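You operate a simulated robot arm through the tools that you are given. There is no shell and no other tool. Be economical: measure what you need, move in short steps, check, and stop when the job is done.

You are at the controls of a simulated two-armed robot. One attempt, no reset.

## Task
Fit the long pin in pin hole three and clamp pad five against it.
Fine: swing the cam handle free first; short side to the pin, then swing the handle over again; the brass pin stays. Where these are worked on the way, their far stop is far enough and under half their travel is too little: cam handle.

It is judged by the outcome, as a careful person would: the job done as asked, and still so three seconds after it is handed in. It fails if anything else is knocked over, pushed out of place, dropped, spilled or broken.

## Robot
Two 7-joint arms with fingered hands on one trunk, on a base that drives. Base frame: it is fixed to the floor where the robot stands at the start and does not move with it; the origin is under the middle of the robot, x ahead of it, y to its left, z up. Lengths are in cm, angles in degrees, forces in N, time in s.
The left shoulder is at the start at [4.9, 18.5, 121.8], the right one opposite. With the tool pointing down near the work surface each hand reaches from about 10 to 80 cm from the robot's upright axis, wherever it stands, measured 20 degrees to its own side. Places, roughly: cam handle [80, 20, 90]; pin hole three [80, 40, 80]; pin plate top [80, 30, 80]. Payload 4 kg a hand.
The tool frame of a hand sits at the grasp point between the pads (the TCP): z along the fingers, y along the line on which they close. The tips reach 2.6 cm beyond it. Largest opening 13.2 cm; the body of the gripper starts 7.3 cm behind the TCP. The gripper is a hand of 3 fingers: y runs from the thumb to the fingers, the wrist lies at [0, 0, -22.4] in the tool frame.
Orientation is told as [roll, pitch, yaw] about the base's x, y, z axes, in that order, counted from this pose: with the fingers straight down and closing along the base's y, the tool's x points along the base's -x, its y along +y and its z along -z.

## Interface
- The arms move only by the tool arm_command. It takes "left_rows", "right_rows" or both (then of equal length, played together; a hand with none holds still); each is a list of rows, each an object (a shift or turn left out is 0) with "xyz": the shift along the base's x, y, z in units of 400 mm (1.0 is 400 mm), a list of three; "turn": the turn, a rotation vector about the base's x, y, z in units of 180 degrees (1.0 is 180 degrees), a list of three. In form: [{"xyz": [dx, dy, dz], "turn": [wx, wy, wz]}, ...]. A call has 1 to 20 rows; each row is the pose to reach, as a shift and turn from the pose commanded when the call began. A call with a number of a shift or a turn outside -1 to 1 is refused whole. A row lasts 0.2 s, in which the tool goes at most 5 cm and 8.6 degrees; a call with a longer step from one row to the next is refused whole. A pose out of reach is approached as far as the arm can. The call stops where the force on the tool passes 40 N (or 10 N more than at its start, if that is more) or the arm is blocked; 0.2 s more then pass. In this call time passes only in rows, and 0.2 s behind the last. It gives the time, the measured TCP pose, the force on the tool (base axes), the opening and the grip force at its end, in the units of the frame above (readings bear some noise), with the torque about the TCP (base axes, N m) and any sound that the robot's microphone picked up.
- Cameras (640 x 400 px; columns grow to the right, rows downward): "scene" is now at [13.45, 4.76, 145.25]; the picture's right is [0.53, -0.85, -0.06], its down [-0.48, -0.24, -0.84] and it looks along [0.70, 0.48, -0.54] (base axes); focal length 249 px, centre (320, 200). "left" rides on the left gripper at [-6.2, 0.3, -9.2] in its tool frame; the picture's right is [-0.05, -1.00, 0.00], its down [0.83, -0.04, -0.56] and it looks along [0.55, -0.03, 0.83] (tool axes); focal length 230 px, centre (320, 200). "right" rides on the right gripper at [6.2, 0.3, -9.2] in its tool frame; the picture's right is [-0.05, 1.00, 0.00], its down [-0.83, -0.04, -0.55] and it looks along [-0.55, -0.03, 0.83] (tool axes); focal length 230 px, centre (320, 200). There is no depth. A picture from a camera that has moved, and an enlarged one, comes with that camera's place and axes in the base frame and with its lens.
- camera(camera): a new picture of that camera. The clock stands still meanwhile.
- move_column(by): slides the trunk up (or, below 0, down) by that many cm; the arms and the scene camera ride with it, the base frame stays. It gives what a move gives, with no picture.
- steer(legs): drives the robot by 1 to 6 legs, each [ahead, left, turn to the left] in cm, cm and degrees, along the robot's own axes; the way and the turn of a leg run together, so that a leg with both is an arc; at most 150 cm and 180 degrees a leg. The arms and the cameras ride along, it lands a little off, and it stops where it bumps. It gives what a move gives.
- curl_fingers(finger1, finger2, thumb_bend, hand): sets how far each is bent, from 0 (flat) to 100 (curled in); at 30 the hand is open as for a grip, at 70 the pads meet at the TCP. One left out holds its place. A second passes; each finger stops where it meets its share of the squeeze, and holds until it gets a number again. It is the only way to open and close the hand. It gives what a move gives, with no picture; readings hold the bend of each and the force on the fingers (four entries, about 0 where the hand has none), thumb and palm.
- turn_head(pan, tilt): turns the head with the scene camera to pan (to the left, within 86 degrees either way) and tilt (down, from -29 to 69), counted from straight ahead of the robot. It gives what a move gives.
- enlarge(camera, box): a new picture of the part [left, top, right, bottom] of that camera's present view, enlarged. The clock stands still meanwhile.
- sign_off(): hands the job in; it is judged then, once.

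Work in short steps. Places have to be worked out from the pictures, the camera data and where the tool is seen: move nearer, look again, correct. Check each grasp and each placing, and mend what went wrong. You have 120 turns and 92 pictures in all, those below and enlarged ones among them. Open the grippers and draw the arms clear of the work before you hand the job in, unless the task says otherwise; then end with one line.

The tools are called after ">>>" as name(argument=value, ...) on one line, values as JSON. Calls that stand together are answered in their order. arm_command: Moves the arms, as the interface text tells. Its arguments: {"type":"object","properties":{"left_rows":{"type":"array","items":{"type":"object","properties":{"xyz":{"type":"array","items":{"type":"number"}},"turn":{"type":"array","items":{"type":"number"}}}}},"right_rows":{"type":"array","items":{"type":"object","properties":{"xyz":{"type":"array","items":{"type":"number"}},"turn":{"type":"array","items":{"type":"number"}}}}}},"required":[]} The other tools are called the same way: move_column (by) slides the trunk up or down; curl_fingers (finger1, finger2, thumb_bend, hand) moves the fingers one by one; steer (legs) drives the base; turn_head (pan, tilt) turns the head that bears the scene camera; camera (camera) takes a picture; enlarge (camera, box) takes an enlarged picture of a part of a camera's view; sign_off () hands the job in.

At the start:

```text
time_s: 0.0
left_tcp_pos: [36.14, 42.75, 115.38]
left_tool_rot: [0.0, 0.1, -0.1]
left_force: [-0.3, -0.2, 0.2]
left_wrist_torque: [0.03, -0.01, 0.01]
left_finger_gap: 13.18
left_grasp_force: 0.1
left_shape: jaw
left_bend: [30.0, 30.0, 30.0]
left_finger forces: [0.1, 0.1, 0.0, 0.0, 0.0, 0.0]
right_tcp_pos: [48.64, 5.59, 121.88]
right_tool_rot: [-0.1, 0.0, 0.1]
right_force: [0.4, 0.5, 0.9]
right_wrist_torque: [-0.04, -0.01, 0.02]
right_finger_gap: 13.17
right_grasp_force: 0.1
right_shape: jaw
right_bend: [30.0, 30.0, 30.0]
right_finger forces: [0.0, 0.0, 0.1, 0.0, 0.1, 0.0]
trunk travel left (down, up): [-25.0, 21.2]
robot x, y, heading: [-0.12, 0.16, -0.1]
head pan, tilt: [32.3, 26.8]
```

scene: 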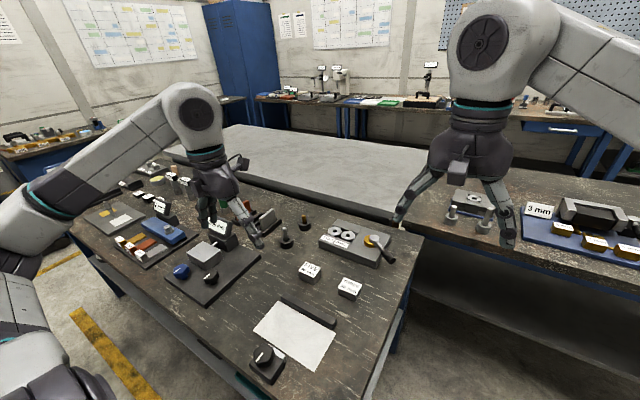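
right: 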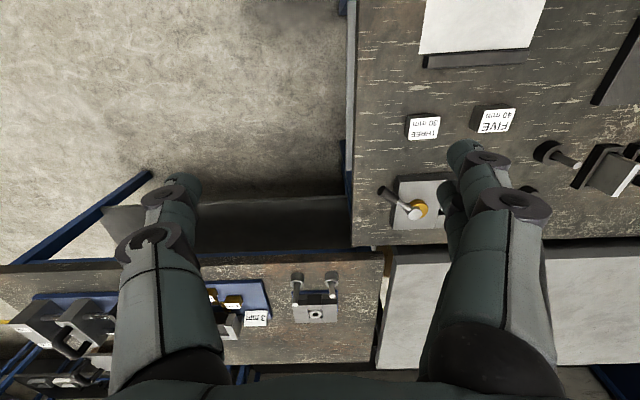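
left: 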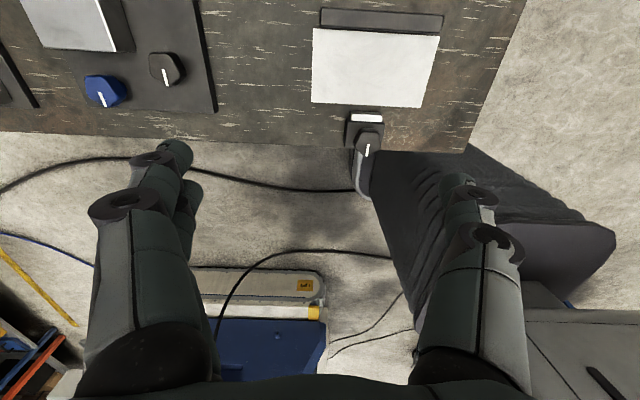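

I see a pin plate with a cam handle, two loose pads and two pins near it. First I enlarge that part of the scene to identify the parts.

>>> enlarge(camera="scene", box=[230, 190, 430, 315])

>>> enlarge(camera="right", box=[360, 80, 640, 255])

```text
3.20 times, centred on (330, 252) of scene
camera zoom: at [13.45, 4.76, 145.25], right [0.53, -0.85, -0.06], down [-0.48, -0.24, -0.84], along [0.7, 0.48, -0.54], focal length 797 px, centre (288, 32)
```

zoom: 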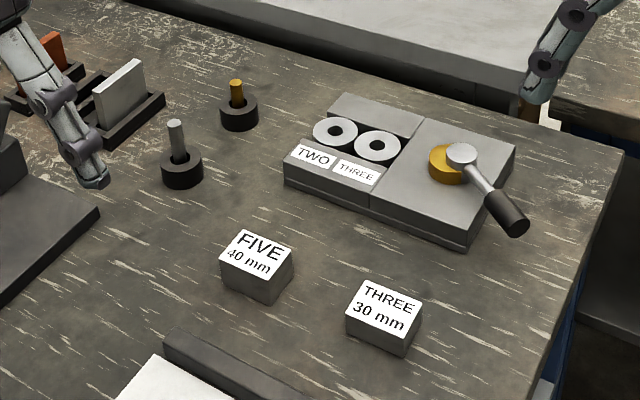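

```text
2.29 times, centred on (500, 168) of right
camera zoom: at [42.43, 5.83, 130.92], right [0.05, 1.0, 0.0], down [0.83, -0.04, 0.55], along [0.55, -0.03, -0.83], focal length 526 px, centre (-91, 274)
```

zoom: 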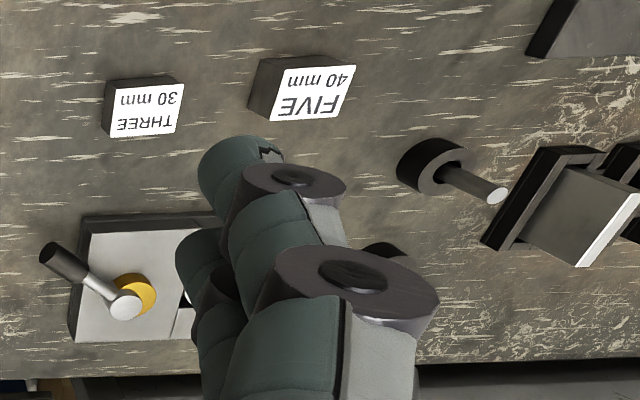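

The holes seem near (81,39) and (81,45), and the pads lie at nearer x. I must drive closer, so I look down in front of the robot to see the room I have.

>>> turn_head(pan=30, tilt=69)

>>> camera(camera="scene")

```text
time_s: 1.1
left_tcp_pos: [36.22, 42.79, 115.24]
left_tool_rot: [0.0, 0.0, 0.0]
left_force: [0.1, -0.2, 0.3]
left_wrist_torque: [-0.01, 0.02, -0.03]
left_finger_gap: 13.18
left_grasp_force: 0.0
left_shape: jaw
left_bend: [30.0, 30.0, 30.0]
left_finger forces: [0.0, 0.0, 0.1, 0.0, 0.1, 0.0]
right_tcp_pos: [48.6, 5.7, 121.79]
right_tool_rot: [-0.1, 0.0, 0.1]
right_force: [0.5, -0.3, 0.1]
right_wrist_torque: [0.03, 0.01, 0.01]
right_finger_gap: 13.18
right_grasp_force: 0.1
right_shape: jaw
right_bend: [30.0, 30.0, 30.0]
right_finger forces: [0.0, 0.0, 0.0, 0.1, 0.0, 0.0]
trunk travel left (down, up): [-25.0, 21.2]
robot x, y, heading: [-0.05, -0.36, 0.1]
head pan, tilt: [30.0, 68.8]
```

```text
86 pictures are left
camera scene: at [9.92, 2.67, 139.97], right [0.5, -0.87, -0.06], down [-0.84, -0.47, -0.27], along [0.2, 0.18, -0.96], focal length 249 px, centre (320, 200)
```

scene: 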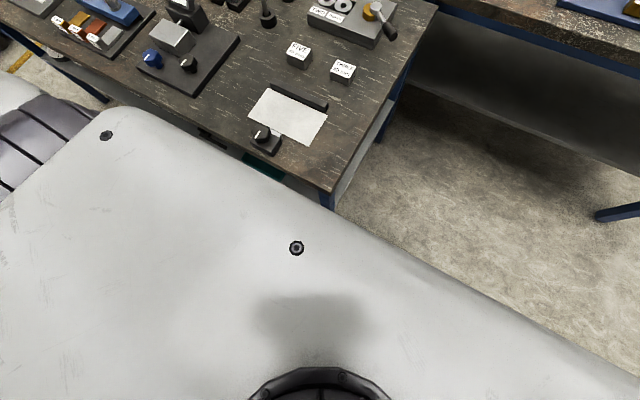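

The table's near edge is at x≈24 and its right end at y≈13. I drive left and a little ahead so that the left hand reaches the plate.

>>> steer(legs=[[0, 15, 0], [8, 0, 0]])

>>> turn_head(pan=15, tilt=35)

>>> camera(camera="scene")

>>> camera(camera="left")

```text
time_s: 2.5
left_tcp_pos: [36.98, 51.83, 115.27]
left_tool_rot: [-0.1, -0.1, -3.2]
left_force: [0.3, 1.2, -0.2]
left_wrist_torque: [-0.06, 0.01, -0.03]
left_finger_gap: 13.21
left_grasp_force: 0.0
left_shape: jaw
left_bend: [30.0, 30.0, 30.0]
left_finger forces: [0.1, 0.0, 0.0, 0.0, 0.1, 0.1]
right_tcp_pos: [47.44, 14.18, 121.9]
right_tool_rot: [-0.1, -0.1, -3.1]
right_force: [0.6, -0.2, -0.1]
right_wrist_torque: [0.01, 0.03, 0.01]
right_finger_gap: 13.19
right_grasp_force: 0.2
right_shape: jaw
right_bend: [30.0, 30.0, 30.0]
right_finger forces: [0.0, 0.0, 0.0, 0.1, 0.0, 0.0]
trunk travel left (down, up): [-25.0, 21.2]
robot x, y, heading: [-1.28, 10.87, -2.7]
head pan, tilt: [30.0, 68.8]
stopped in leg 1: the robot was blocked; the commanded pose is now the measured one
```

```text
time_s: 3.4
left_tcp_pos: [37.14, 51.6, 115.36]
left_tool_rot: [0.1, 0.0, -3.2]
left_force: [0.0, -0.3, 0.6]
left_wrist_torque: [0.02, -0.03, 0.0]
left_finger_gap: 13.21
left_grasp_force: 0.1
left_shape: jaw
left_bend: [30.0, 30.0, 30.0]
left_finger forces: [0.1, 0.1, 0.0, 0.0, 0.0, 0.0]
right_tcp_pos: [47.43, 13.91, 121.79]
right_tool_rot: [0.0, 0.0, -3.2]
right_force: [0.3, -0.2, 0.7]
right_wrist_torque: [-0.01, 0.01, 0.02]
right_finger_gap: 13.19
right_grasp_force: 0.0
right_shape: jaw
right_bend: [30.0, 30.0, 30.0]
right_finger forces: [0.0, 0.1, 0.1, 0.0, 0.0, 0.0]
trunk travel left (down, up): [-25.0, 21.2]
robot x, y, heading: [-0.97, 11.09, -3.1]
head pan, tilt: [15.0, 35.0]
```

```text
85 pictures are left
camera scene: at [12.84, 12.45, 143.88], right [0.21, -0.98, -0.03], down [-0.65, -0.11, -0.75], along [0.73, 0.17, -0.66], focal length 249 px, centre (320, 200)
```

scene: 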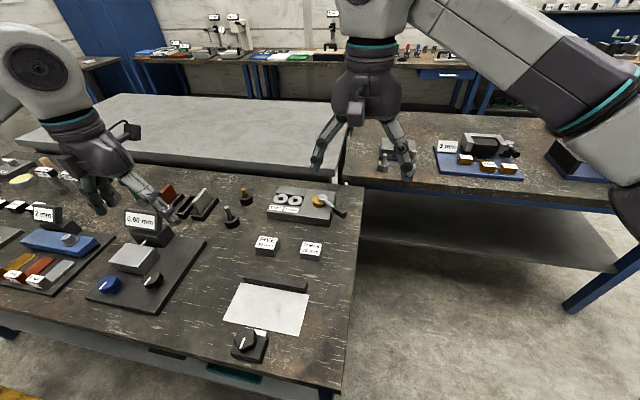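

```text
84 pictures are left
camera left: at [43.17, 51.78, 124.62], right [0.0, -1.0, 0.0], down [-0.83, 0.0, 0.55], along [-0.55, 0.0, -0.83], focal length 230 px, centre (320, 200)
```

left: 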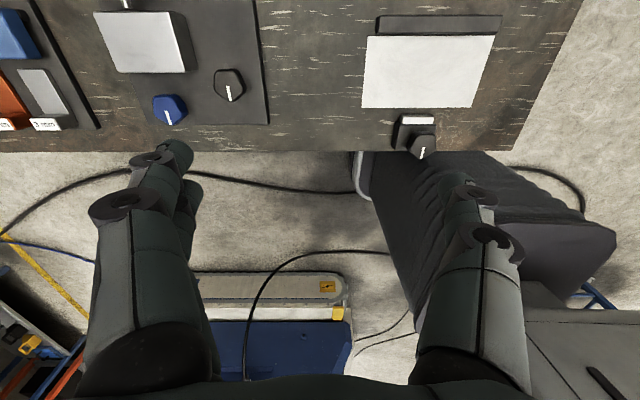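

The base is blocked by the table in front (probably a leg). The plate is near the table's right end (y≈13), so I plan to work from the right end of the table, facing left. First I look to the right for free floor.

>>> turn_head(pan=-35, tilt=35)

>>> camera(camera="scene")

```text
time_s: 4.6
left_tcp_pos: [37.0, 51.67, 115.27]
left_tool_rot: [0.0, 0.0, -3.2]
left_force: [-0.1, 0.5, -0.2]
left_wrist_torque: [-0.02, 0.04, -0.02]
left_finger_gap: 13.18
left_grasp_force: 0.1
left_shape: jaw
left_bend: [30.0, 30.0, 30.0]
left_finger forces: [0.0, 0.0, 0.0, 0.0, 0.0, 0.0]
right_tcp_pos: [47.55, 13.85, 121.81]
right_tool_rot: [0.0, 0.0, -3.1]
right_force: [0.2, -0.8, 0.1]
right_wrist_torque: [-0.01, -0.01, 0.01]
right_finger_gap: 13.22
right_grasp_force: 0.1
right_shape: jaw
right_bend: [30.0, 30.0, 30.0]
right_finger forces: [0.0, 0.0, 0.0, 0.0, 0.0, 0.0]
trunk travel left (down, up): [-25.0, 21.2]
robot x, y, heading: [-1.51, 11.17, -3.3]
head pan, tilt: [-35.0, 35.0]
```

```text
83 pictures are left
camera scene: at [11.22, 5.21, 144.03], right [-0.61, -0.79, 0.07], down [-0.54, 0.36, -0.76], along [0.57, -0.5, -0.65], focal length 249 px, centre (320, 200)
```

scene: 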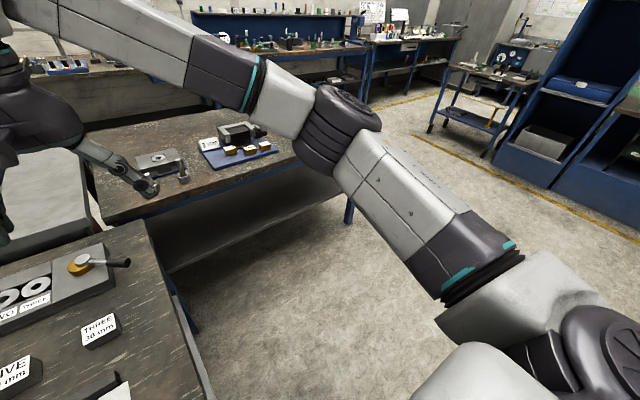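

The floor to the right is free. I back off, go right, and square up.

>>> steer(legs=[[-5, 0, 0], [0, -50, 3.3]])

```text
time_s: 8.1
left_tcp_pos: [28.05, 5.07, 115.25]
left_tool_rot: [0.0, 0.0, 1.3]
left_force: [-0.4, 0.1, 0.0]
left_wrist_torque: [-0.01, -0.02, -0.02]
left_finger_gap: 13.17
left_grasp_force: 0.3
left_shape: jaw
left_bend: [30.0, 30.0, 30.0]
left_finger forces: [0.0, 0.1, 0.0, 0.0, 0.0, 0.0]
right_tcp_pos: [41.39, -31.77, 121.83]
right_tool_rot: [0.0, 0.0, 1.2]
right_force: [-0.9, -0.1, -0.4]
right_wrist_torque: [-0.02, 0.0, 0.01]
right_finger_gap: 13.17
right_grasp_force: 0.0
right_shape: jaw
right_bend: [30.0, 30.0, 30.0]
right_finger forces: [0.0, 0.0, 0.0, 0.0, 0.0, 0.1]
trunk travel left (down, up): [-25.0, 21.2]
robot x, y, heading: [-7.37, -38.72, 1.2]
head pan, tilt: [-35.0, 35.0]
```

At (-7,-39) now. I drive ahead 57 and then turn left 89 to face the table's right end.

>>> steer(legs=[[57, 0, 0], [0, 0, 89]])

>>> turn_head(pan=-15, tilt=40)

>>> camera(camera="scene")

```text
time_s: 15.2
left_tcp_pos: [7.46, -2.18, 115.24]
left_tool_rot: [0.0, 0.1, 91.6]
left_force: [-0.3, 0.3, -0.4]
left_wrist_torque: [0.0, -0.01, 0.0]
left_finger_gap: 13.19
left_grasp_force: 0.0
left_shape: jaw
left_bend: [30.0, 30.0, 30.0]
left_finger forces: [0.1, 0.1, 0.1, 0.0, 0.0, 0.0]
right_tcp_pos: [44.28, 11.24, 121.76]
right_tool_rot: [0.0, -0.1, 91.6]
right_force: [-1.2, 1.0, -0.6]
right_wrist_torque: [0.0, -0.02, 0.0]
right_finger_gap: 13.22
right_grasp_force: 0.0
right_shape: jaw
right_bend: [30.0, 30.0, 30.0]
right_finger forces: [0.0, 0.1, 0.2, 0.0, 0.1, 0.1]
trunk travel left (down, up): [-25.0, 21.2]
robot x, y, heading: [51.21, -37.26, 91.4]
head pan, tilt: [-35.0, 35.0]
```

```text
time_s: 16.1
left_tcp_pos: [7.56, -2.21, 115.22]
left_tool_rot: [-0.1, 0.0, 91.6]
left_force: [0.6, 0.7, 0.2]
left_wrist_torque: [-0.01, 0.01, 0.0]
left_finger_gap: 13.16
left_grasp_force: 0.0
left_shape: jaw
left_bend: [30.0, 30.0, 30.0]
left_finger forces: [0.0, 0.1, 0.0, 0.0, 0.0, 0.0]
right_tcp_pos: [44.39, 11.36, 121.79]
right_tool_rot: [0.0, 0.0, 91.6]
right_force: [0.2, -1.0, 1.2]
right_wrist_torque: [0.03, 0.0, 0.01]
right_finger_gap: 13.2
right_grasp_force: 0.2
right_shape: jaw
right_bend: [30.0, 30.0, 30.0]
right_finger forces: [0.0, 0.0, 0.0, 0.0, 0.0, 0.0]
trunk travel left (down, up): [-25.0, 21.2]
robot x, y, heading: [51.02, -36.92, 91.6]
head pan, tilt: [-15.0, 40.0]
```

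```text
82 pictures are left
camera scene: at [53.04, -23.6, 143.16], right [0.97, -0.23, 0.03], down [-0.15, -0.71, -0.69], along [0.18, 0.67, -0.72], focal length 249 px, centre (320, 200)
```

scene: 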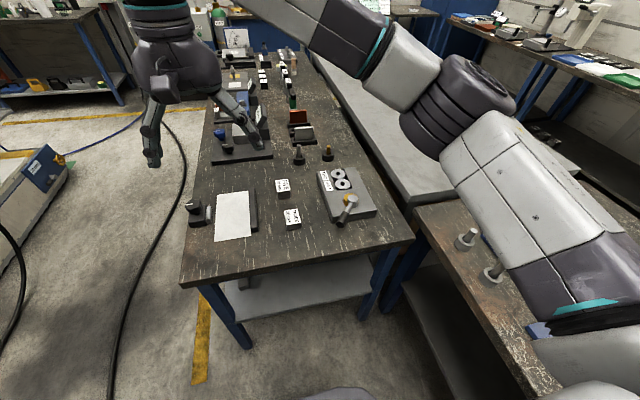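

The view is good. I shift right 12 and ahead 17 to be near the table's end (y≈14).

>>> steer(legs=[[0, -12, -1.5], [17, 0, 0]])

>>> turn_head(pan=-10, tilt=45)

>>> camera(camera="scene")

```text
time_s: 18.4
left_tcp_pos: [20.45, 15.82, 115.32]
left_tool_rot: [0.0, -0.1, 90.0]
left_force: [-0.1, 0.6, -0.4]
left_wrist_torque: [0.06, -0.02, 0.0]
left_finger_gap: 13.2
left_grasp_force: 0.0
left_shape: jaw
left_bend: [30.0, 30.0, 30.0]
left_finger forces: [0.0, 0.0, 0.0, 0.1, 0.0, 0.0]
right_tcp_pos: [57.62, 28.38, 121.81]
right_tool_rot: [-0.1, -0.1, 90.0]
right_force: [-0.1, 0.4, 0.0]
right_wrist_torque: [0.03, -0.03, -0.01]
right_finger_gap: 13.18
right_grasp_force: 0.1
right_shape: jaw
right_bend: [30.0, 30.0, 30.0]
right_finger forces: [0.0, 0.0, 0.0, 0.0, 0.1, 0.0]
trunk travel left (down, up): [-25.0, 21.2]
robot x, y, heading: [63.08, -20.46, 90.1]
head pan, tilt: [-15.0, 40.0]
```

```text
time_s: 19.0
left_tcp_pos: [20.49, 16.07, 115.27]
left_tool_rot: [0.1, 0.0, 89.9]
left_force: [-0.3, -0.1, 0.3]
left_wrist_torque: [0.0, 0.04, 0.0]
left_finger_gap: 13.19
left_grasp_force: 0.1
left_shape: jaw
left_bend: [30.0, 30.0, 30.0]
left_finger forces: [0.0, 0.1, 0.1, 0.1, 0.0, 0.1]
right_tcp_pos: [57.64, 28.51, 121.83]
right_tool_rot: [0.0, -0.1, 90.0]
right_force: [-0.6, 0.4, -0.2]
right_wrist_torque: [0.01, 0.02, -0.02]
right_finger_gap: 13.18
right_grasp_force: 0.1
right_shape: jaw
right_bend: [30.0, 30.0, 30.0]
right_finger forces: [0.0, 0.1, 0.1, 0.0, 0.0, 0.1]
trunk travel left (down, up): [-25.0, 21.2]
robot x, y, heading: [63.41, -20.41, 90.3]
head pan, tilt: [-10.0, 45.0]
```

```text
81 pictures are left
camera scene: at [64.6, -6.81, 142.45], right [0.98, -0.17, 0.02], down [-0.12, -0.77, -0.62], along [0.12, 0.61, -0.78], focal length 249 px, centre (320, 200)
```

scene: 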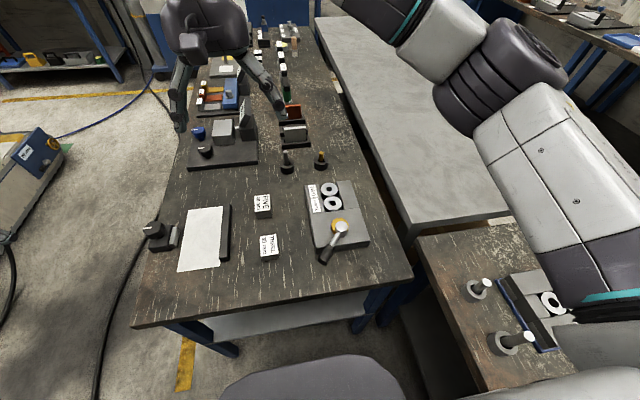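

Good vantage. I zoom in on the plate and the parts.

>>> enlarge(camera="scene", box=[290, 170, 386, 270])

>>> enlarge(camera="scene", box=[240, 135, 370, 265])

```text
4.00 times, centred on (338, 220) of scene
camera zoom: at [64.6, -6.81, 142.45], right [0.98, -0.17, 0.02], down [-0.12, -0.77, -0.62], along [0.12, 0.61, -0.78], focal length 996 px, centre (248, 120)
```

zoom: 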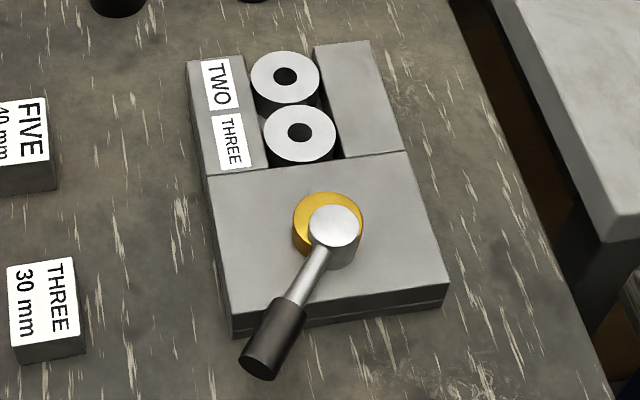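

```text
3.08 times, centred on (305, 200) of scene
camera zoom: at [64.6, -6.81, 142.45], right [0.98, -0.17, 0.02], down [-0.12, -0.77, -0.62], along [0.12, 0.61, -0.78], focal length 766 px, centre (366, 200)
```

zoom: 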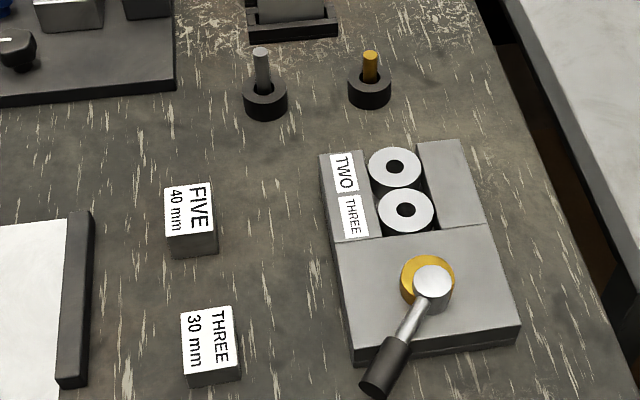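

The two views intersect to give hole three at about (77.1, 37.3, 83.7), with the cam at (77, 28). I take the right hand to a viewing spot just in front of the plate for a close look.

>>> arm_command(right_rows=[{"xyz": [0.081, -0.052, -0.05]}, {"xyz": [0.162, -0.104, -0.1]}, {"xyz": [0.243, -0.156, -0.15]}, {"xyz": [0.324, -0.208, -0.2]}, {"xyz": [0.405, -0.26, -0.25]}, {"xyz": [0.485, -0.3125, -0.3]}])

>>> camera(camera="right")

```text
time_s: 20.4
left_tcp_pos: [20.6, 15.95, 115.38]
left_tool_rot: [0.1, -0.1, 90.1]
left_force: [1.0, -0.1, -0.8]
left_wrist_torque: [0.01, -0.02, 0.0]
left_finger_gap: 13.17
left_grasp_force: 0.1
left_shape: jaw
left_bend: [30.0, 30.0, 30.0]
left_finger forces: [0.0, 0.0, 0.0, 0.0, 0.1, 0.0]
right_tcp_pos: [76.95, 15.59, 109.68]
right_tool_rot: [0.1, 0.0, 90.0]
right_force: [-0.2, -0.3, 0.4]
right_wrist_torque: [-0.01, -0.01, 0.0]
right_finger_gap: 13.21
right_grasp_force: 0.0
right_shape: jaw
right_bend: [30.0, 30.0, 30.0]
right_finger forces: [0.0, 0.1, 0.1, 0.0, 0.0, 0.0]
trunk travel left (down, up): [-25.0, 21.2]
robot x, y, heading: [63.18, -20.23, 90.0]
head pan, tilt: [-10.0, 45.0]
```

```text
78 pictures are left
camera right: at [76.71, 9.36, 118.89], right [-1.0, 0.05, 0.0], down [0.04, 0.83, 0.56], along [0.03, 0.56, -0.83], focal length 230 px, centre (320, 200)
```

right: 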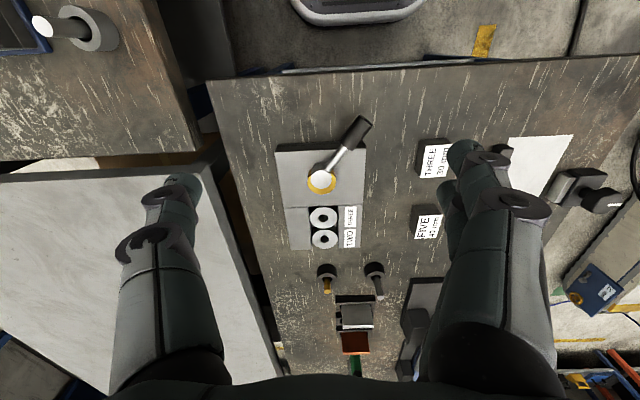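

>>> enlarge(camera="right", box=[265, 105, 395, 305])

```text
2.00 times, centred on (330, 205) of right
camera zoom: at [76.71, 9.36, 118.89], right [-1.0, 0.05, 0.0], down [0.04, 0.83, 0.56], along [0.03, 0.56, -0.83], focal length 460 px, centre (300, 190)
```

zoom: 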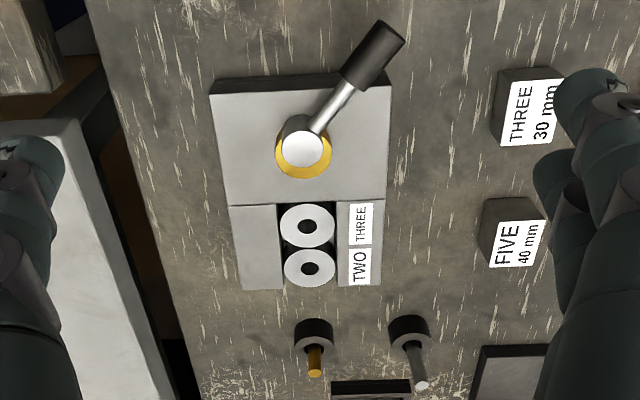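

The cam lobe now points at +y (toward the holes), with the handle toward −x−y. I zoom in on the pads to get their side lengths.

>>> enlarge(camera="scene", box=[245, 185, 295, 265])

```text
5.00 times, centred on (270, 225) of scene
camera zoom: at [64.77, -7.01, 142.47], right [0.99, -0.17, 0.02], down [-0.12, -0.77, -0.62], along [0.12, 0.61, -0.78], focal length 1245 px, centre (570, 75)
```

zoom: 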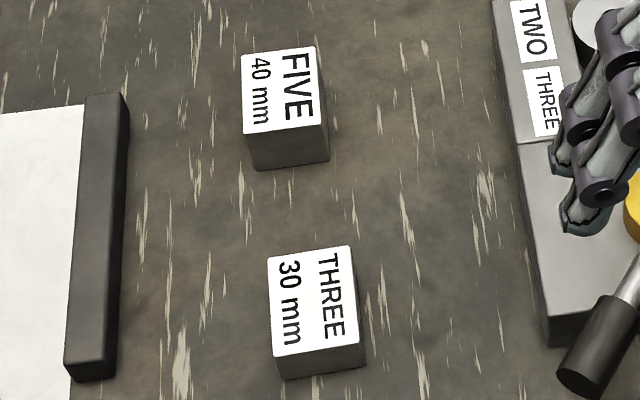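

Pads measure roughly 4.6 (x) by 6 (y), so the short side already faces the pin direction (y). The handle's grip mid is at about (72, 20.3, 85.6), and the pivot is near (77.4, 27). I'll close the right hand as a pusher and set it behind the handle on its −x side.

>>> curl_fingers(hand="right", finger1=70, finger2=70, thumb_bend=70)

>>> arm_command(right_rows=[{"xyz": [-0.09, 0.045, -0.06]}, {"xyz": [-0.18, 0.09, -0.12]}, {"xyz": [-0.2625, 0.1425, -0.18]}, {"xyz": [-0.2625, 0.1425, -0.28]}, {"xyz": [-0.2625, 0.1425, -0.36]}])

>>> enlarge(camera="scene", box=[260, 160, 400, 290])

```text
time_s: 21.4
left_tcp_pos: [20.53, 15.85, 115.4]
left_tool_rot: [0.0, 0.0, 89.8]
left_force: [0.7, -0.7, -0.2]
left_wrist_torque: [-0.01, -0.01, 0.0]
left_finger_gap: 13.18
left_grasp_force: 0.0
left_shape: jaw
left_bend: [30.0, 30.0, 30.0]
left_finger forces: [0.0, 0.0, 0.0, 0.1, 0.0, 0.0]
right_tcp_pos: [76.89, 15.71, 109.78]
right_tool_rot: [0.0, 0.0, 90.0]
right_force: [0.1, -0.4, -0.1]
right_wrist_torque: [0.0, 0.01, 0.0]
right_finger_gap: 0.62
right_grasp_force: 0.1
right_shape: fingers
right_bend: [70.0, 70.0, 70.0]
right_finger forces: [0.0, 0.1, 0.0, 0.0, 0.1, 0.0]
trunk travel left (down, up): [-25.0, 21.2]
robot x, y, heading: [63.21, -19.94, 90.3]
head pan, tilt: [-10.0, 45.0]
```

```text
time_s: 22.6
left_tcp_pos: [20.37, 15.99, 115.34]
left_tool_rot: [0.1, 0.0, 90.0]
left_force: [-0.4, -0.7, 0.4]
left_wrist_torque: [-0.03, 0.01, -0.02]
left_finger_gap: 13.2
left_grasp_force: 0.1
left_shape: jaw
left_bend: [30.0, 30.0, 30.0]
left_finger forces: [0.0, 0.1, 0.0, 0.1, 0.1, 0.0]
right_tcp_pos: [66.35, 21.29, 95.17]
right_tool_rot: [0.0, 0.0, 90.0]
right_force: [0.1, -0.3, -0.6]
right_wrist_torque: [-0.01, 0.01, -0.02]
right_finger_gap: 0.6
right_grasp_force: 0.1
right_shape: fingers
right_bend: [70.0, 70.0, 70.0]
right_finger forces: [0.0, 0.1, 0.0, 0.0, 0.1, 0.0]
trunk travel left (down, up): [-25.0, 21.2]
robot x, y, heading: [63.02, -19.8, 90.4]
head pan, tilt: [-10.0, 45.0]
```

```text
3.08 times, centred on (330, 225) of scene
camera zoom: at [64.63, -6.91, 142.46], right [0.98, -0.17, 0.02], down [-0.12, -0.77, -0.62], along [0.12, 0.61, -0.78], focal length 766 px, centre (289, 123)
```

zoom: 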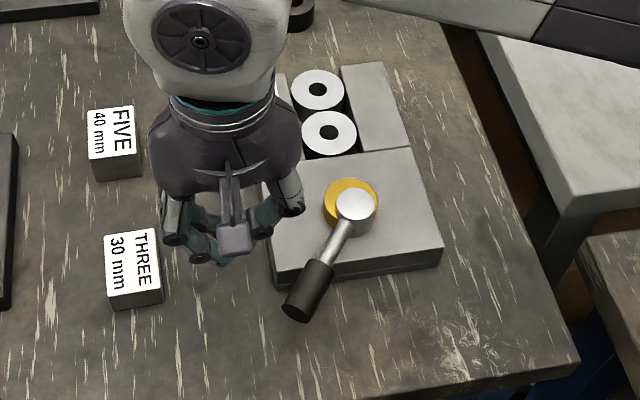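

The hand is clear of the handle and pad three. I lower it to handle height.

>>> arm_command(right_rows=[{"xyz": [0, 0, -0.11]}, {"xyz": [0, 0, -0.205]}])

>>> enlarge(camera="scene", box=[260, 160, 400, 290])

>>> camera(camera="right")

```text
time_s: 23.2
left_tcp_pos: [20.48, 15.99, 115.24]
left_tool_rot: [-0.1, 0.0, 90.0]
left_force: [0.0, 0.3, -0.5]
left_wrist_torque: [0.02, -0.01, -0.02]
left_finger_gap: 13.22
left_grasp_force: 0.1
left_shape: jaw
left_bend: [30.0, 30.0, 30.0]
left_finger forces: [0.0, 0.1, 0.0, 0.0, 0.1, 0.0]
right_tcp_pos: [66.31, 21.37, 87.19]
right_tool_rot: [0.1, 0.0, 90.0]
right_force: [-0.1, -0.9, -0.2]
right_wrist_torque: [-0.04, -0.04, 0.01]
right_finger_gap: 0.59
right_grasp_force: 0.1
right_shape: fingers
right_bend: [70.0, 70.0, 70.0]
right_finger forces: [0.0, 0.0, 0.0, 0.0, 0.0, 0.0]
trunk travel left (down, up): [-25.0, 21.2]
robot x, y, heading: [63.0, -19.78, 89.9]
head pan, tilt: [-10.0, 45.0]
```

```text
3.08 times, centred on (330, 225) of scene
camera zoom: at [64.59, -6.88, 142.46], right [0.98, -0.17, 0.02], down [-0.12, -0.77, -0.62], along [0.12, 0.61, -0.78], focal length 766 px, centre (289, 123)
```

zoom: 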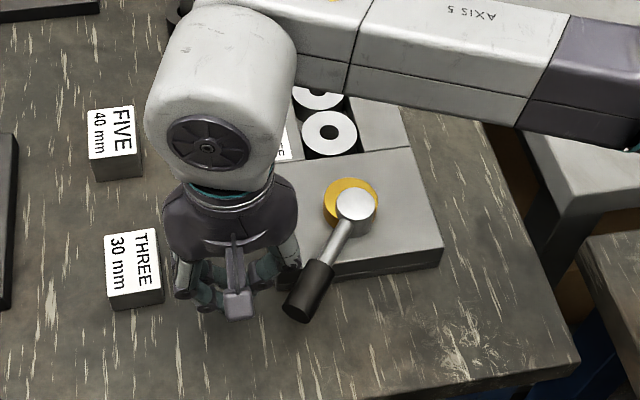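

```text
73 pictures are left
camera right: at [65.97, 15.25, 96.29], right [-1.0, 0.05, 0.0], down [0.04, 0.83, 0.56], along [0.03, 0.55, -0.83], focal length 230 px, centre (320, 200)
```

right: 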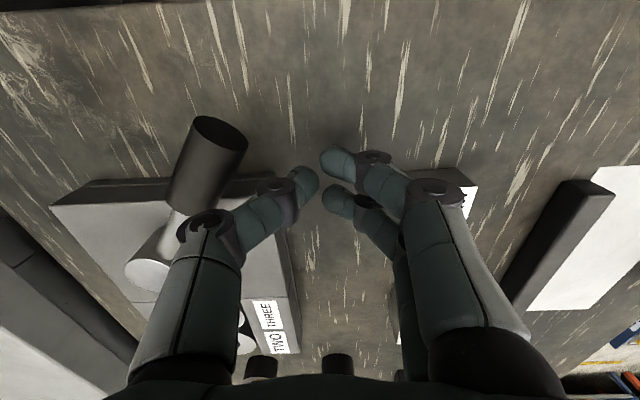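

The hand sits beside the grip with the thumb toward it. I push along an arc around the pivot toward +x, keeping −y of the plate, and watch the forces.

>>> arm_command(right_rows=[{"xyz": [0.02, -0.02, 0]}, {"xyz": [0.041, -0.04, 0]}, {"xyz": [0.06, -0.06, 0]}, {"xyz": [0.077, -0.078, 0]}, {"xyz": [0.098, -0.095, 0]}, {"xyz": [0.1185, -0.1095, 0]}, {"xyz": [0.142, -0.122, 0]}, {"xyz": [0.165, -0.133, 0]}])

>>> enlarge(camera="scene", box=[260, 160, 400, 290])

```text
time_s: 25.0
left_tcp_pos: [20.53, 15.88, 115.18]
left_tool_rot: [0.0, -0.1, 90.0]
left_force: [0.0, 0.0, 0.0]
left_wrist_torque: [0.02, 0.01, -0.03]
left_finger_gap: 13.2
left_grasp_force: 0.1
left_shape: jaw
left_bend: [30.0, 30.0, 30.0]
left_finger forces: [0.0, 0.1, 0.1, 0.1, 0.1, 0.0]
right_tcp_pos: [73.19, 16.23, 87.19]
right_tool_rot: [0.1, 0.1, 90.0]
right_force: [-0.6, 0.7, 2.0]
right_wrist_torque: [0.04, -0.02, -0.01]
right_finger_gap: 0.46
right_grasp_force: 0.5
right_shape: fingers
right_bend: [70.0, 70.0, 71.0]
right_finger forces: [0.0, 0.0, 0.1, 0.0, 1.6, 0.0]
trunk travel left (down, up): [-25.0, 21.2]
robot x, y, heading: [63.1, -20.04, 90.1]
head pan, tilt: [-10.0, 45.0]
```

```text
3.08 times, centred on (330, 225) of scene
camera zoom: at [64.61, -6.94, 142.46], right [0.98, -0.17, 0.02], down [-0.12, -0.77, -0.62], along [0.12, 0.61, -0.78], focal length 766 px, centre (289, 123)
```

zoom: 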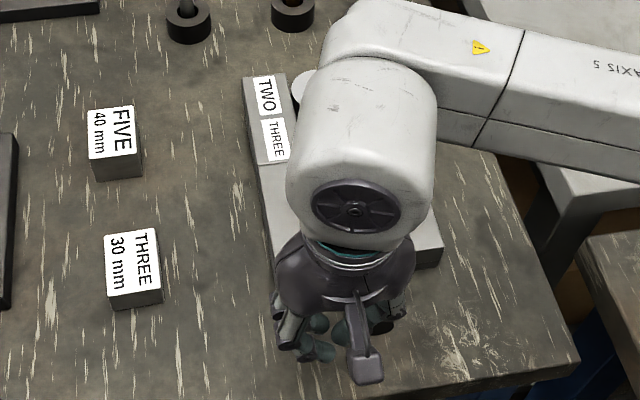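

It pushes with little force and no stop. I look through the hand camera to see the handle's angle.

>>> camera(camera="right")

```text
71 pictures are left
camera right: at [72.9, 10.04, 96.35], right [-1.0, 0.05, 0.0], down [0.04, 0.83, 0.56], along [0.03, 0.55, -0.83], focal length 230 px, centre (320, 200)
```

right: 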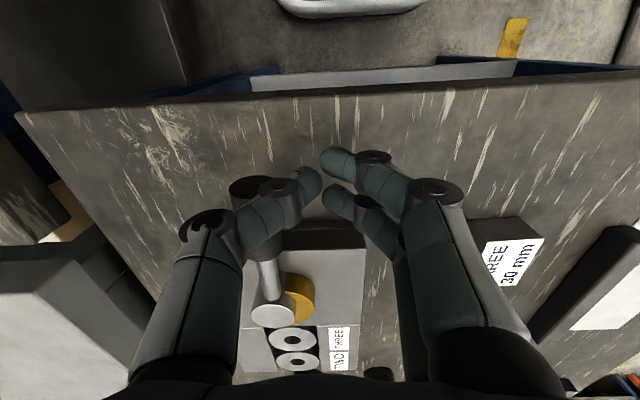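

The handle is now just past −90° and the lobe has turned to −x, so this direction frees it. I go on around the arc.

>>> arm_command(right_rows=[{"xyz": [0.039, -0.0125, 0]}, {"xyz": [0.079, -0.019, 0]}, {"xyz": [0.1205, -0.0195, 0]}, {"xyz": [0.161, -0.0145, 0]}, {"xyz": [0.201, -0.004, 0]}, {"xyz": [0.239, 0.012, 0]}, {"xyz": [0.274, 0.033, 0]}, {"xyz": [0.306, 0.059, 0]}])

>>> camera(camera="right")

```text
time_s: 26.8
left_tcp_pos: [20.42, 16.0, 115.34]
left_tool_rot: [-0.1, 0.1, 89.9]
left_force: [-0.1, -0.2, -0.2]
left_wrist_torque: [-0.02, 0.0, 0.0]
left_finger_gap: 13.21
left_grasp_force: 0.1
left_shape: jaw
left_bend: [30.0, 30.0, 30.0]
left_finger forces: [0.1, 0.0, 0.0, 0.0, 0.1, 0.1]
right_tcp_pos: [85.57, 18.65, 87.36]
right_tool_rot: [0.0, 0.1, 90.2]
right_force: [-0.7, -8.3, 1.7]
right_wrist_torque: [-0.09, 0.03, -0.05]
right_finger_gap: 0.41
right_grasp_force: 3.6
right_shape: fingers
right_bend: [70.0, 70.0, 71.0]
right_finger forces: [0.0, 0.0, 0.0, 0.1, 7.7, 0.1]
trunk travel left (down, up): [-25.0, 21.2]
robot x, y, heading: [63.5, -20.07, 90.4]
head pan, tilt: [-10.0, 45.0]
```

```text
70 pictures are left
camera right: at [85.23, 12.47, 96.48], right [-1.0, 0.05, 0.0], down [0.04, 0.83, 0.56], along [0.03, 0.55, -0.83], focal length 230 px, centre (320, 200)
```

right: 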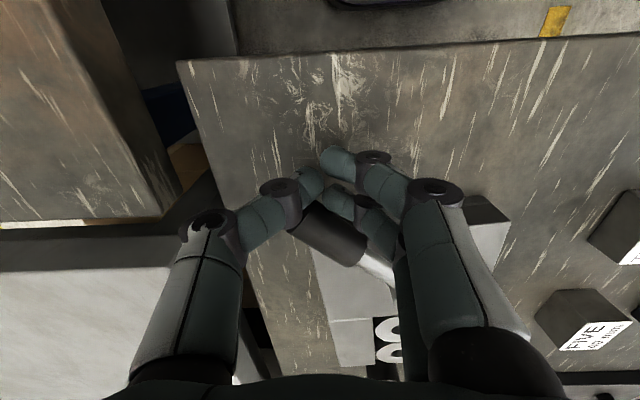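

The grip is now being pushed toward +y at about −35°, with little force. I continue the arc to about 0° and beyond until the far stop is felt.

>>> arm_command(right_rows=[{"xyz": [0.025, 0.028, 0]}, {"xyz": [0.0485, 0.062, 0]}, {"xyz": [0.067, 0.0985, 0]}, {"xyz": [0.081, 0.1375, 0]}])

>>> camera(camera="right")

>>> enlarge(camera="scene", box=[260, 160, 400, 290])

```text
time_s: 27.8
left_tcp_pos: [20.51, 16.02, 115.2]
left_tool_rot: [0.0, -0.1, 89.9]
left_force: [-0.3, 0.9, 0.2]
left_wrist_torque: [0.0, 0.01, 0.01]
left_finger_gap: 13.21
left_grasp_force: 0.0
left_shape: jaw
left_bend: [30.0, 30.0, 30.0]
left_finger forces: [0.0, 0.1, 0.1, 0.0, 0.1, 0.0]
right_tcp_pos: [88.56, 24.07, 87.17]
right_tool_rot: [-0.1, -0.1, 90.1]
right_force: [0.1, -10.1, 6.1]
right_wrist_torque: [-0.11, -0.06, -0.06]
right_finger_gap: 0.56
right_grasp_force: 4.9
right_shape: fingers
right_bend: [70.0, 70.0, 70.0]
right_finger forces: [0.1, 3.1, 0.0, 0.1, 6.7, 0.0]
trunk travel left (down, up): [-25.0, 21.2]
robot x, y, heading: [62.99, -20.04, 89.9]
head pan, tilt: [-10.0, 45.0]
```

```text
69 pictures are left
camera right: at [88.3, 17.92, 96.25], right [-1.0, 0.05, 0.0], down [0.04, 0.83, 0.56], along [0.03, 0.56, -0.83], focal length 230 px, centre (320, 200)
```

right: 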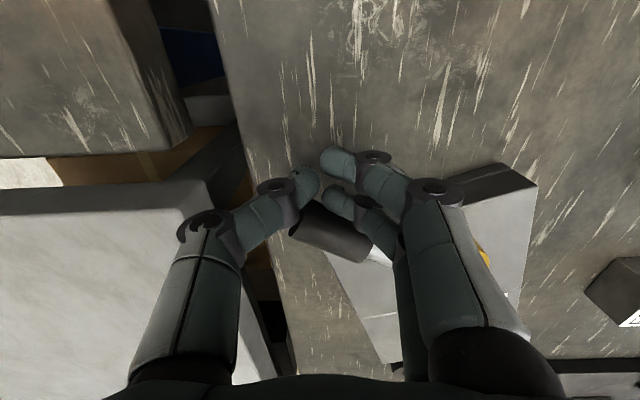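

```text
3.08 times, centred on (330, 225) of scene
camera zoom: at [64.61, -7.01, 142.47], right [0.98, -0.17, 0.02], down [-0.12, -0.77, -0.62], along [0.12, 0.61, -0.78], focal length 766 px, centre (289, 123)
```

zoom: 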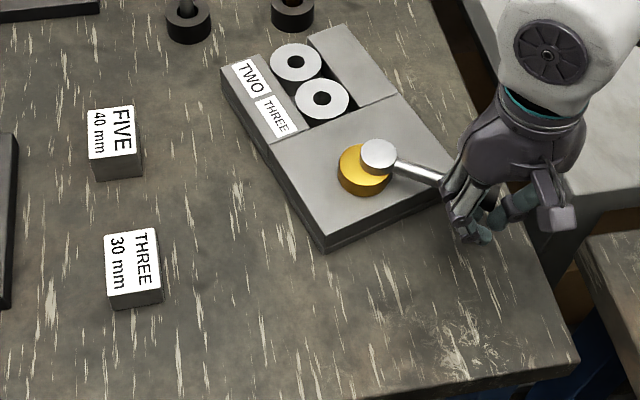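

The plate itself has turned on the table (about 20°): the cam reached its stop and the loose plate turned with it. I draw the hand back off the handle and away, then measure so as to set the plate right again.

>>> arm_command(right_rows=[{"xyz": [0.03, -0.05, 0]}, {"xyz": [0.03, -0.12, 0.02]}, {"xyz": [0.0, -0.18, 0.1]}, {"xyz": [-0.05, -0.2, 0.2]}, {"xyz": [-0.12, -0.21, 0.3]}, {"xyz": [-0.2, -0.21, 0.4]}, {"xyz": [-0.28, -0.21, 0.48]}, {"xyz": [-0.28, -0.21, 0.56]}])

>>> camera(camera="right")

>>> enlarge(camera="scene", box=[260, 160, 400, 290])

```text
refused: row 6 steps farther than a row can; nothing moved
```

```text
67 pictures are left
camera right: at [88.3, 17.92, 96.25], right [-1.0, 0.05, 0.0], down [0.04, 0.83, 0.56], along [0.03, 0.56, -0.83], focal length 230 px, centre (320, 200)
```

right: 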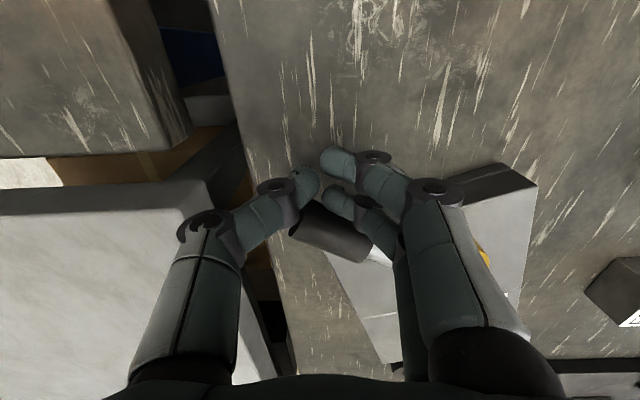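

```text
3.08 times, centred on (330, 225) of scene
camera zoom: at [64.61, -7.01, 142.47], right [0.98, -0.17, 0.02], down [-0.12, -0.77, -0.62], along [0.12, 0.61, -0.78], focal length 766 px, centre (289, 123)
```

zoom: 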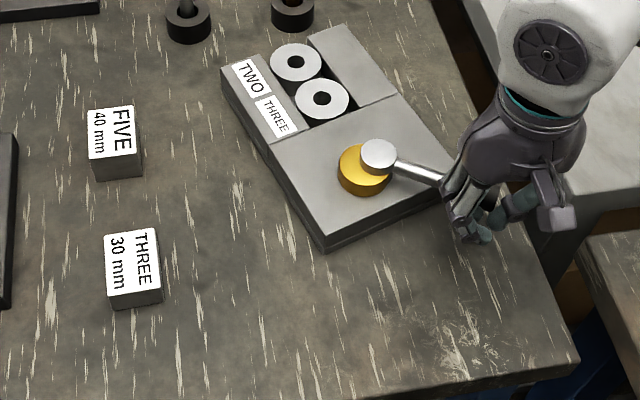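

That row set was refused for a too-long step. I withdraw with shorter steps.

>>> arm_command(right_rows=[{"xyz": [0.02, -0.05, 0]}, {"xyz": [0.02, -0.12, 0.02]}, {"xyz": [0.0, -0.18, 0.1]}, {"xyz": [-0.03, -0.2, 0.19]}, {"xyz": [-0.08, -0.21, 0.28]}, {"xyz": [-0.14, -0.21, 0.37]}, {"xyz": [-0.2, -0.21, 0.46]}, {"xyz": [-0.26, -0.21, 0.54]}])

>>> camera(camera="right")

>>> enlarge(camera="scene", box=[280, 170, 380, 260])

```text
time_s: 29.6
left_tcp_pos: [20.29, 16.09, 115.21]
left_tool_rot: [-0.1, 0.0, 89.9]
left_force: [0.0, 0.0, -0.6]
left_wrist_torque: [-0.03, -0.04, -0.03]
left_finger_gap: 13.18
left_grasp_force: 0.0
left_shape: jaw
left_bend: [30.0, 30.0, 30.0]
left_finger forces: [0.0, 0.0, 0.0, 0.0, 0.0, 0.1]
right_tcp_pos: [78.28, 15.89, 108.96]
right_tool_rot: [0.1, 0.1, 89.9]
right_force: [0.2, 0.6, -0.1]
right_wrist_torque: [-0.02, 0.01, -0.02]
right_finger_gap: 0.58
right_grasp_force: 0.0
right_shape: fingers
right_bend: [70.0, 70.0, 70.0]
right_finger forces: [0.1, 0.1, 0.0, 0.0, 0.1, 0.1]
trunk travel left (down, up): [-25.0, 21.2]
robot x, y, heading: [63.41, -20.11, 89.9]
head pan, tilt: [-10.0, 45.0]
```

```text
65 pictures are left
camera right: at [77.85, 9.7, 118.07], right [-1.0, 0.05, 0.0], down [0.04, 0.83, 0.56], along [0.03, 0.55, -0.83], focal length 230 px, centre (320, 200)
```

right: 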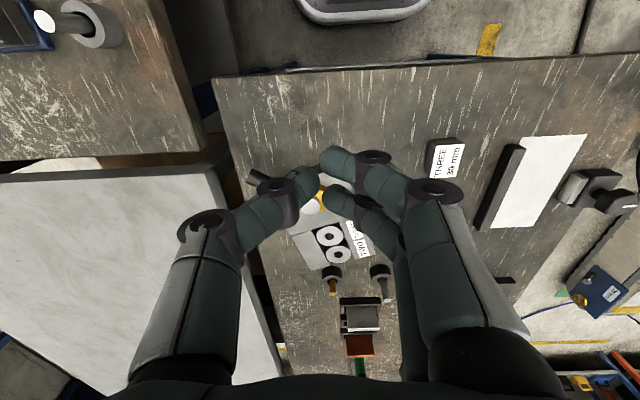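

```text
4.44 times, centred on (330, 215) of scene
camera zoom: at [64.49, -6.9, 142.46], right [0.98, -0.17, 0.02], down [-0.12, -0.77, -0.62], along [0.12, 0.61, -0.78], focal length 1107 px, centre (276, 133)
```

zoom: 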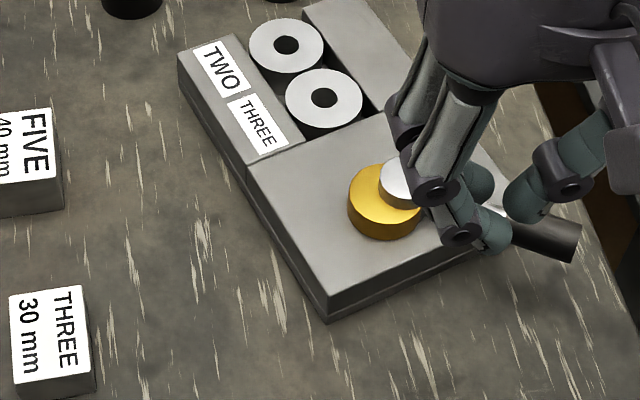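

Comparing corner positions, the plate has turned about 16° and shifted about +4 in y, and the hub went from (77.2, 26.7) to (79.9, 31.0). Towing the hub back would also swing the plate straight. I part-open the hand and bring it over the hub with its closing line along the tow direction.

>>> curl_fingers(hand="right", finger1=50, finger2=50, thumb_bend=50)

>>> arm_command(right_rows=[{"xyz": [0.006, 0.055, -0.02], "turn": [0, 0, 0.046]}, {"xyz": [0.012, 0.11, -0.04], "turn": [0, 0, 0.092]}, {"xyz": [0.018, 0.165, -0.06], "turn": [0, 0, 0.138]}, {"xyz": [0.024, 0.22, -0.08], "turn": [0, 0, 0.184]}, {"xyz": [0.03, 0.275, -0.1], "turn": [0, 0, 0.23]}, {"xyz": [0.036, 0.33, -0.12], "turn": [0, 0, 0.276]}, {"xyz": [0.0425, 0.3825, -0.14], "turn": [0, 0, 0.322]}])

>>> camera(camera="right")

>>> enlarge(camera="scene", box=[270, 160, 410, 270])

```text
time_s: 30.6
left_tcp_pos: [20.5, 16.04, 115.32]
left_tool_rot: [0.0, 0.0, 90.0]
left_force: [-0.2, 0.0, 0.6]
left_wrist_torque: [0.0, -0.02, 0.0]
left_finger_gap: 13.16
left_grasp_force: 0.0
left_shape: jaw
left_bend: [30.0, 30.0, 30.0]
left_finger forces: [0.1, 0.0, 0.1, 0.1, 0.0, 0.0]
right_tcp_pos: [78.21, 15.9, 108.94]
right_tool_rot: [0.1, 0.0, 90.1]
right_force: [-0.5, -0.1, -0.3]
right_wrist_torque: [0.0, 0.02, 0.03]
right_finger_gap: 6.72
right_grasp_force: 0.1
right_shape: fingers
right_bend: [50.0, 50.0, 50.0]
right_finger forces: [0.0, 0.0, 0.0, 0.0, 0.0, 0.1]
trunk travel left (down, up): [-25.0, 21.2]
robot x, y, heading: [63.19, -20.36, 90.1]
head pan, tilt: [-10.0, 45.0]
```

```text
time_s: 32.2
left_tcp_pos: [20.44, 16.01, 115.25]
left_tool_rot: [0.1, 0.0, 89.9]
left_force: [-0.1, -0.4, 0.1]
left_wrist_torque: [0.0, 0.02, -0.01]
left_finger_gap: 13.19
left_grasp_force: 0.1
left_shape: jaw
left_bend: [30.0, 30.0, 30.0]
left_finger forces: [0.1, 0.0, 0.0, 0.0, 0.0, 0.1]
right_tcp_pos: [79.9, 30.94, 103.36]
right_tool_rot: [0.0, 0.0, 148.1]
right_force: [0.5, -0.2, -0.7]
right_wrist_torque: [-0.01, 0.03, -0.03]
right_finger_gap: 6.76
right_grasp_force: 0.1
right_shape: fingers
right_bend: [50.0, 50.0, 50.0]
right_finger forces: [0.0, 0.0, 0.0, 0.0, 0.1, 0.0]
trunk travel left (down, up): [-25.0, 21.2]
robot x, y, heading: [63.37, -20.25, 90.0]
head pan, tilt: [-10.0, 45.0]
```

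```text
63 pictures are left
camera right: at [85.06, 27.41, 112.57], right [-0.57, -0.82, 0.0], down [-0.68, 0.48, 0.56], along [-0.46, 0.32, -0.83], focal length 230 px, centre (320, 200)
```

right: 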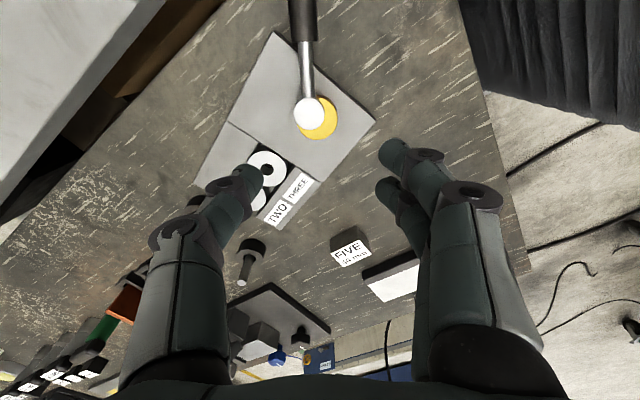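

```text
3.64 times, centred on (340, 215) of scene
camera zoom: at [64.59, -6.86, 142.46], right [0.98, -0.17, 0.02], down [-0.12, -0.77, -0.62], along [0.12, 0.61, -0.78], focal length 906 px, centre (247, 146)
```

zoom: 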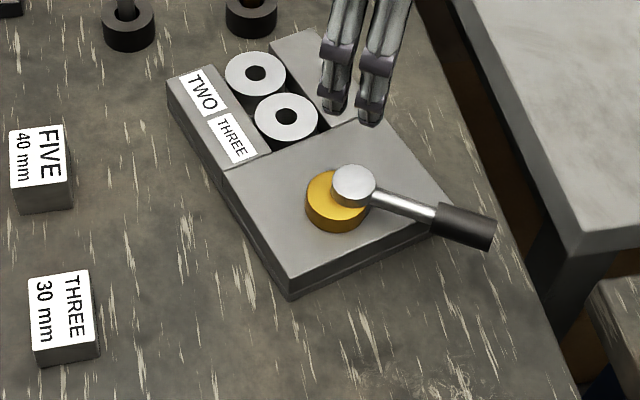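

The hand is well over the hub, with the handle passing between thumb and fingers. I open slightly more and lower it around the hub.

>>> curl_fingers(hand="right", finger1=46, finger2=46, thumb_bend=46)

>>> arm_command(right_rows=[{"xyz": [0.005, 0, -0.1]}, {"xyz": [0.005, 0, -0.2]}, {"xyz": [0.005, 0, -0.3]}, {"xyz": [0.005, 0, -0.36]}, {"xyz": [0.005, 0, -0.385]}])

>>> enlarge(camera="scene", box=[270, 160, 410, 270])

>>> camera(camera="right")

```text
time_s: 33.2
left_tcp_pos: [20.51, 15.97, 115.24]
left_tool_rot: [0.0, -0.1, 90.1]
left_force: [0.5, 0.1, -0.6]
left_wrist_torque: [0.02, -0.01, -0.02]
left_finger_gap: 13.22
left_grasp_force: 0.0
left_shape: jaw
left_bend: [30.0, 30.0, 30.0]
left_finger forces: [0.1, 0.0, 0.0, 0.1, 0.1, 0.1]
right_tcp_pos: [80.01, 30.84, 103.41]
right_tool_rot: [0.1, 0.1, 148.0]
right_force: [-0.6, -0.2, 0.2]
right_wrist_torque: [0.0, 0.0, -0.01]
right_finger_gap: 8.09
right_grasp_force: 0.1
right_shape: fingers
right_bend: [46.0, 46.0, 46.0]
right_finger forces: [0.1, 0.1, 0.0, 0.0, 0.0, 0.0]
trunk travel left (down, up): [-25.0, 21.2]
robot x, y, heading: [63.15, -20.21, 90.3]
head pan, tilt: [-10.0, 45.0]
```

```text
time_s: 34.4
left_tcp_pos: [20.45, 15.99, 115.3]
left_tool_rot: [0.0, 0.0, 90.0]
left_force: [-0.7, 0.6, -0.5]
left_wrist_torque: [0.0, 0.03, 0.0]
left_finger_gap: 13.21
left_grasp_force: 0.1
left_shape: jaw
left_bend: [30.0, 30.0, 30.0]
left_finger forces: [0.0, 0.0, 0.1, 0.0, 0.0, 0.0]
right_tcp_pos: [80.24, 30.89, 87.8]
right_tool_rot: [0.1, 0.0, 148.0]
right_force: [0.0, -0.4, 0.1]
right_wrist_torque: [0.01, 0.02, -0.03]
right_finger_gap: 8.07
right_grasp_force: 0.0
right_shape: fingers
right_bend: [46.0, 46.0, 46.0]
right_finger forces: [0.1, 0.1, 0.0, 0.0, 0.0, 0.1]
trunk travel left (down, up): [-25.0, 21.2]
robot x, y, heading: [63.15, -20.37, 90.2]
head pan, tilt: [-10.0, 45.0]
```

```text
3.64 times, centred on (340, 215) of scene
camera zoom: at [64.6, -6.9, 142.46], right [0.98, -0.17, 0.02], down [-0.12, -0.77, -0.62], along [0.12, 0.61, -0.78], focal length 906 px, centre (247, 146)
```

zoom: 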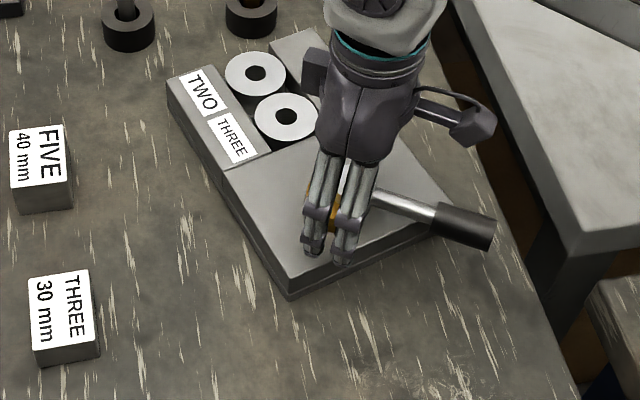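

```text
60 pictures are left
camera right: at [85.25, 27.45, 96.92], right [-0.57, -0.82, 0.0], down [-0.68, 0.48, 0.56], along [-0.46, 0.32, -0.83], focal length 230 px, centre (320, 200)
```

right: 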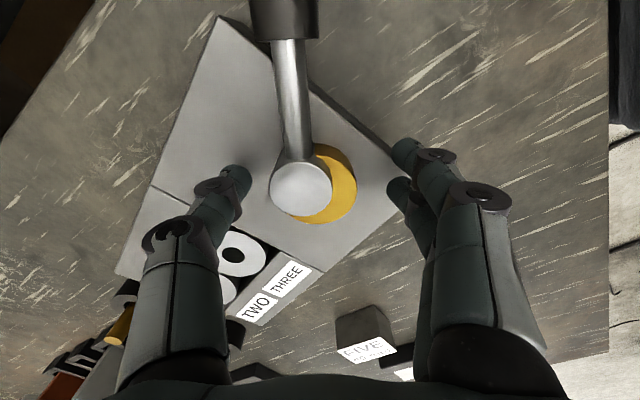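

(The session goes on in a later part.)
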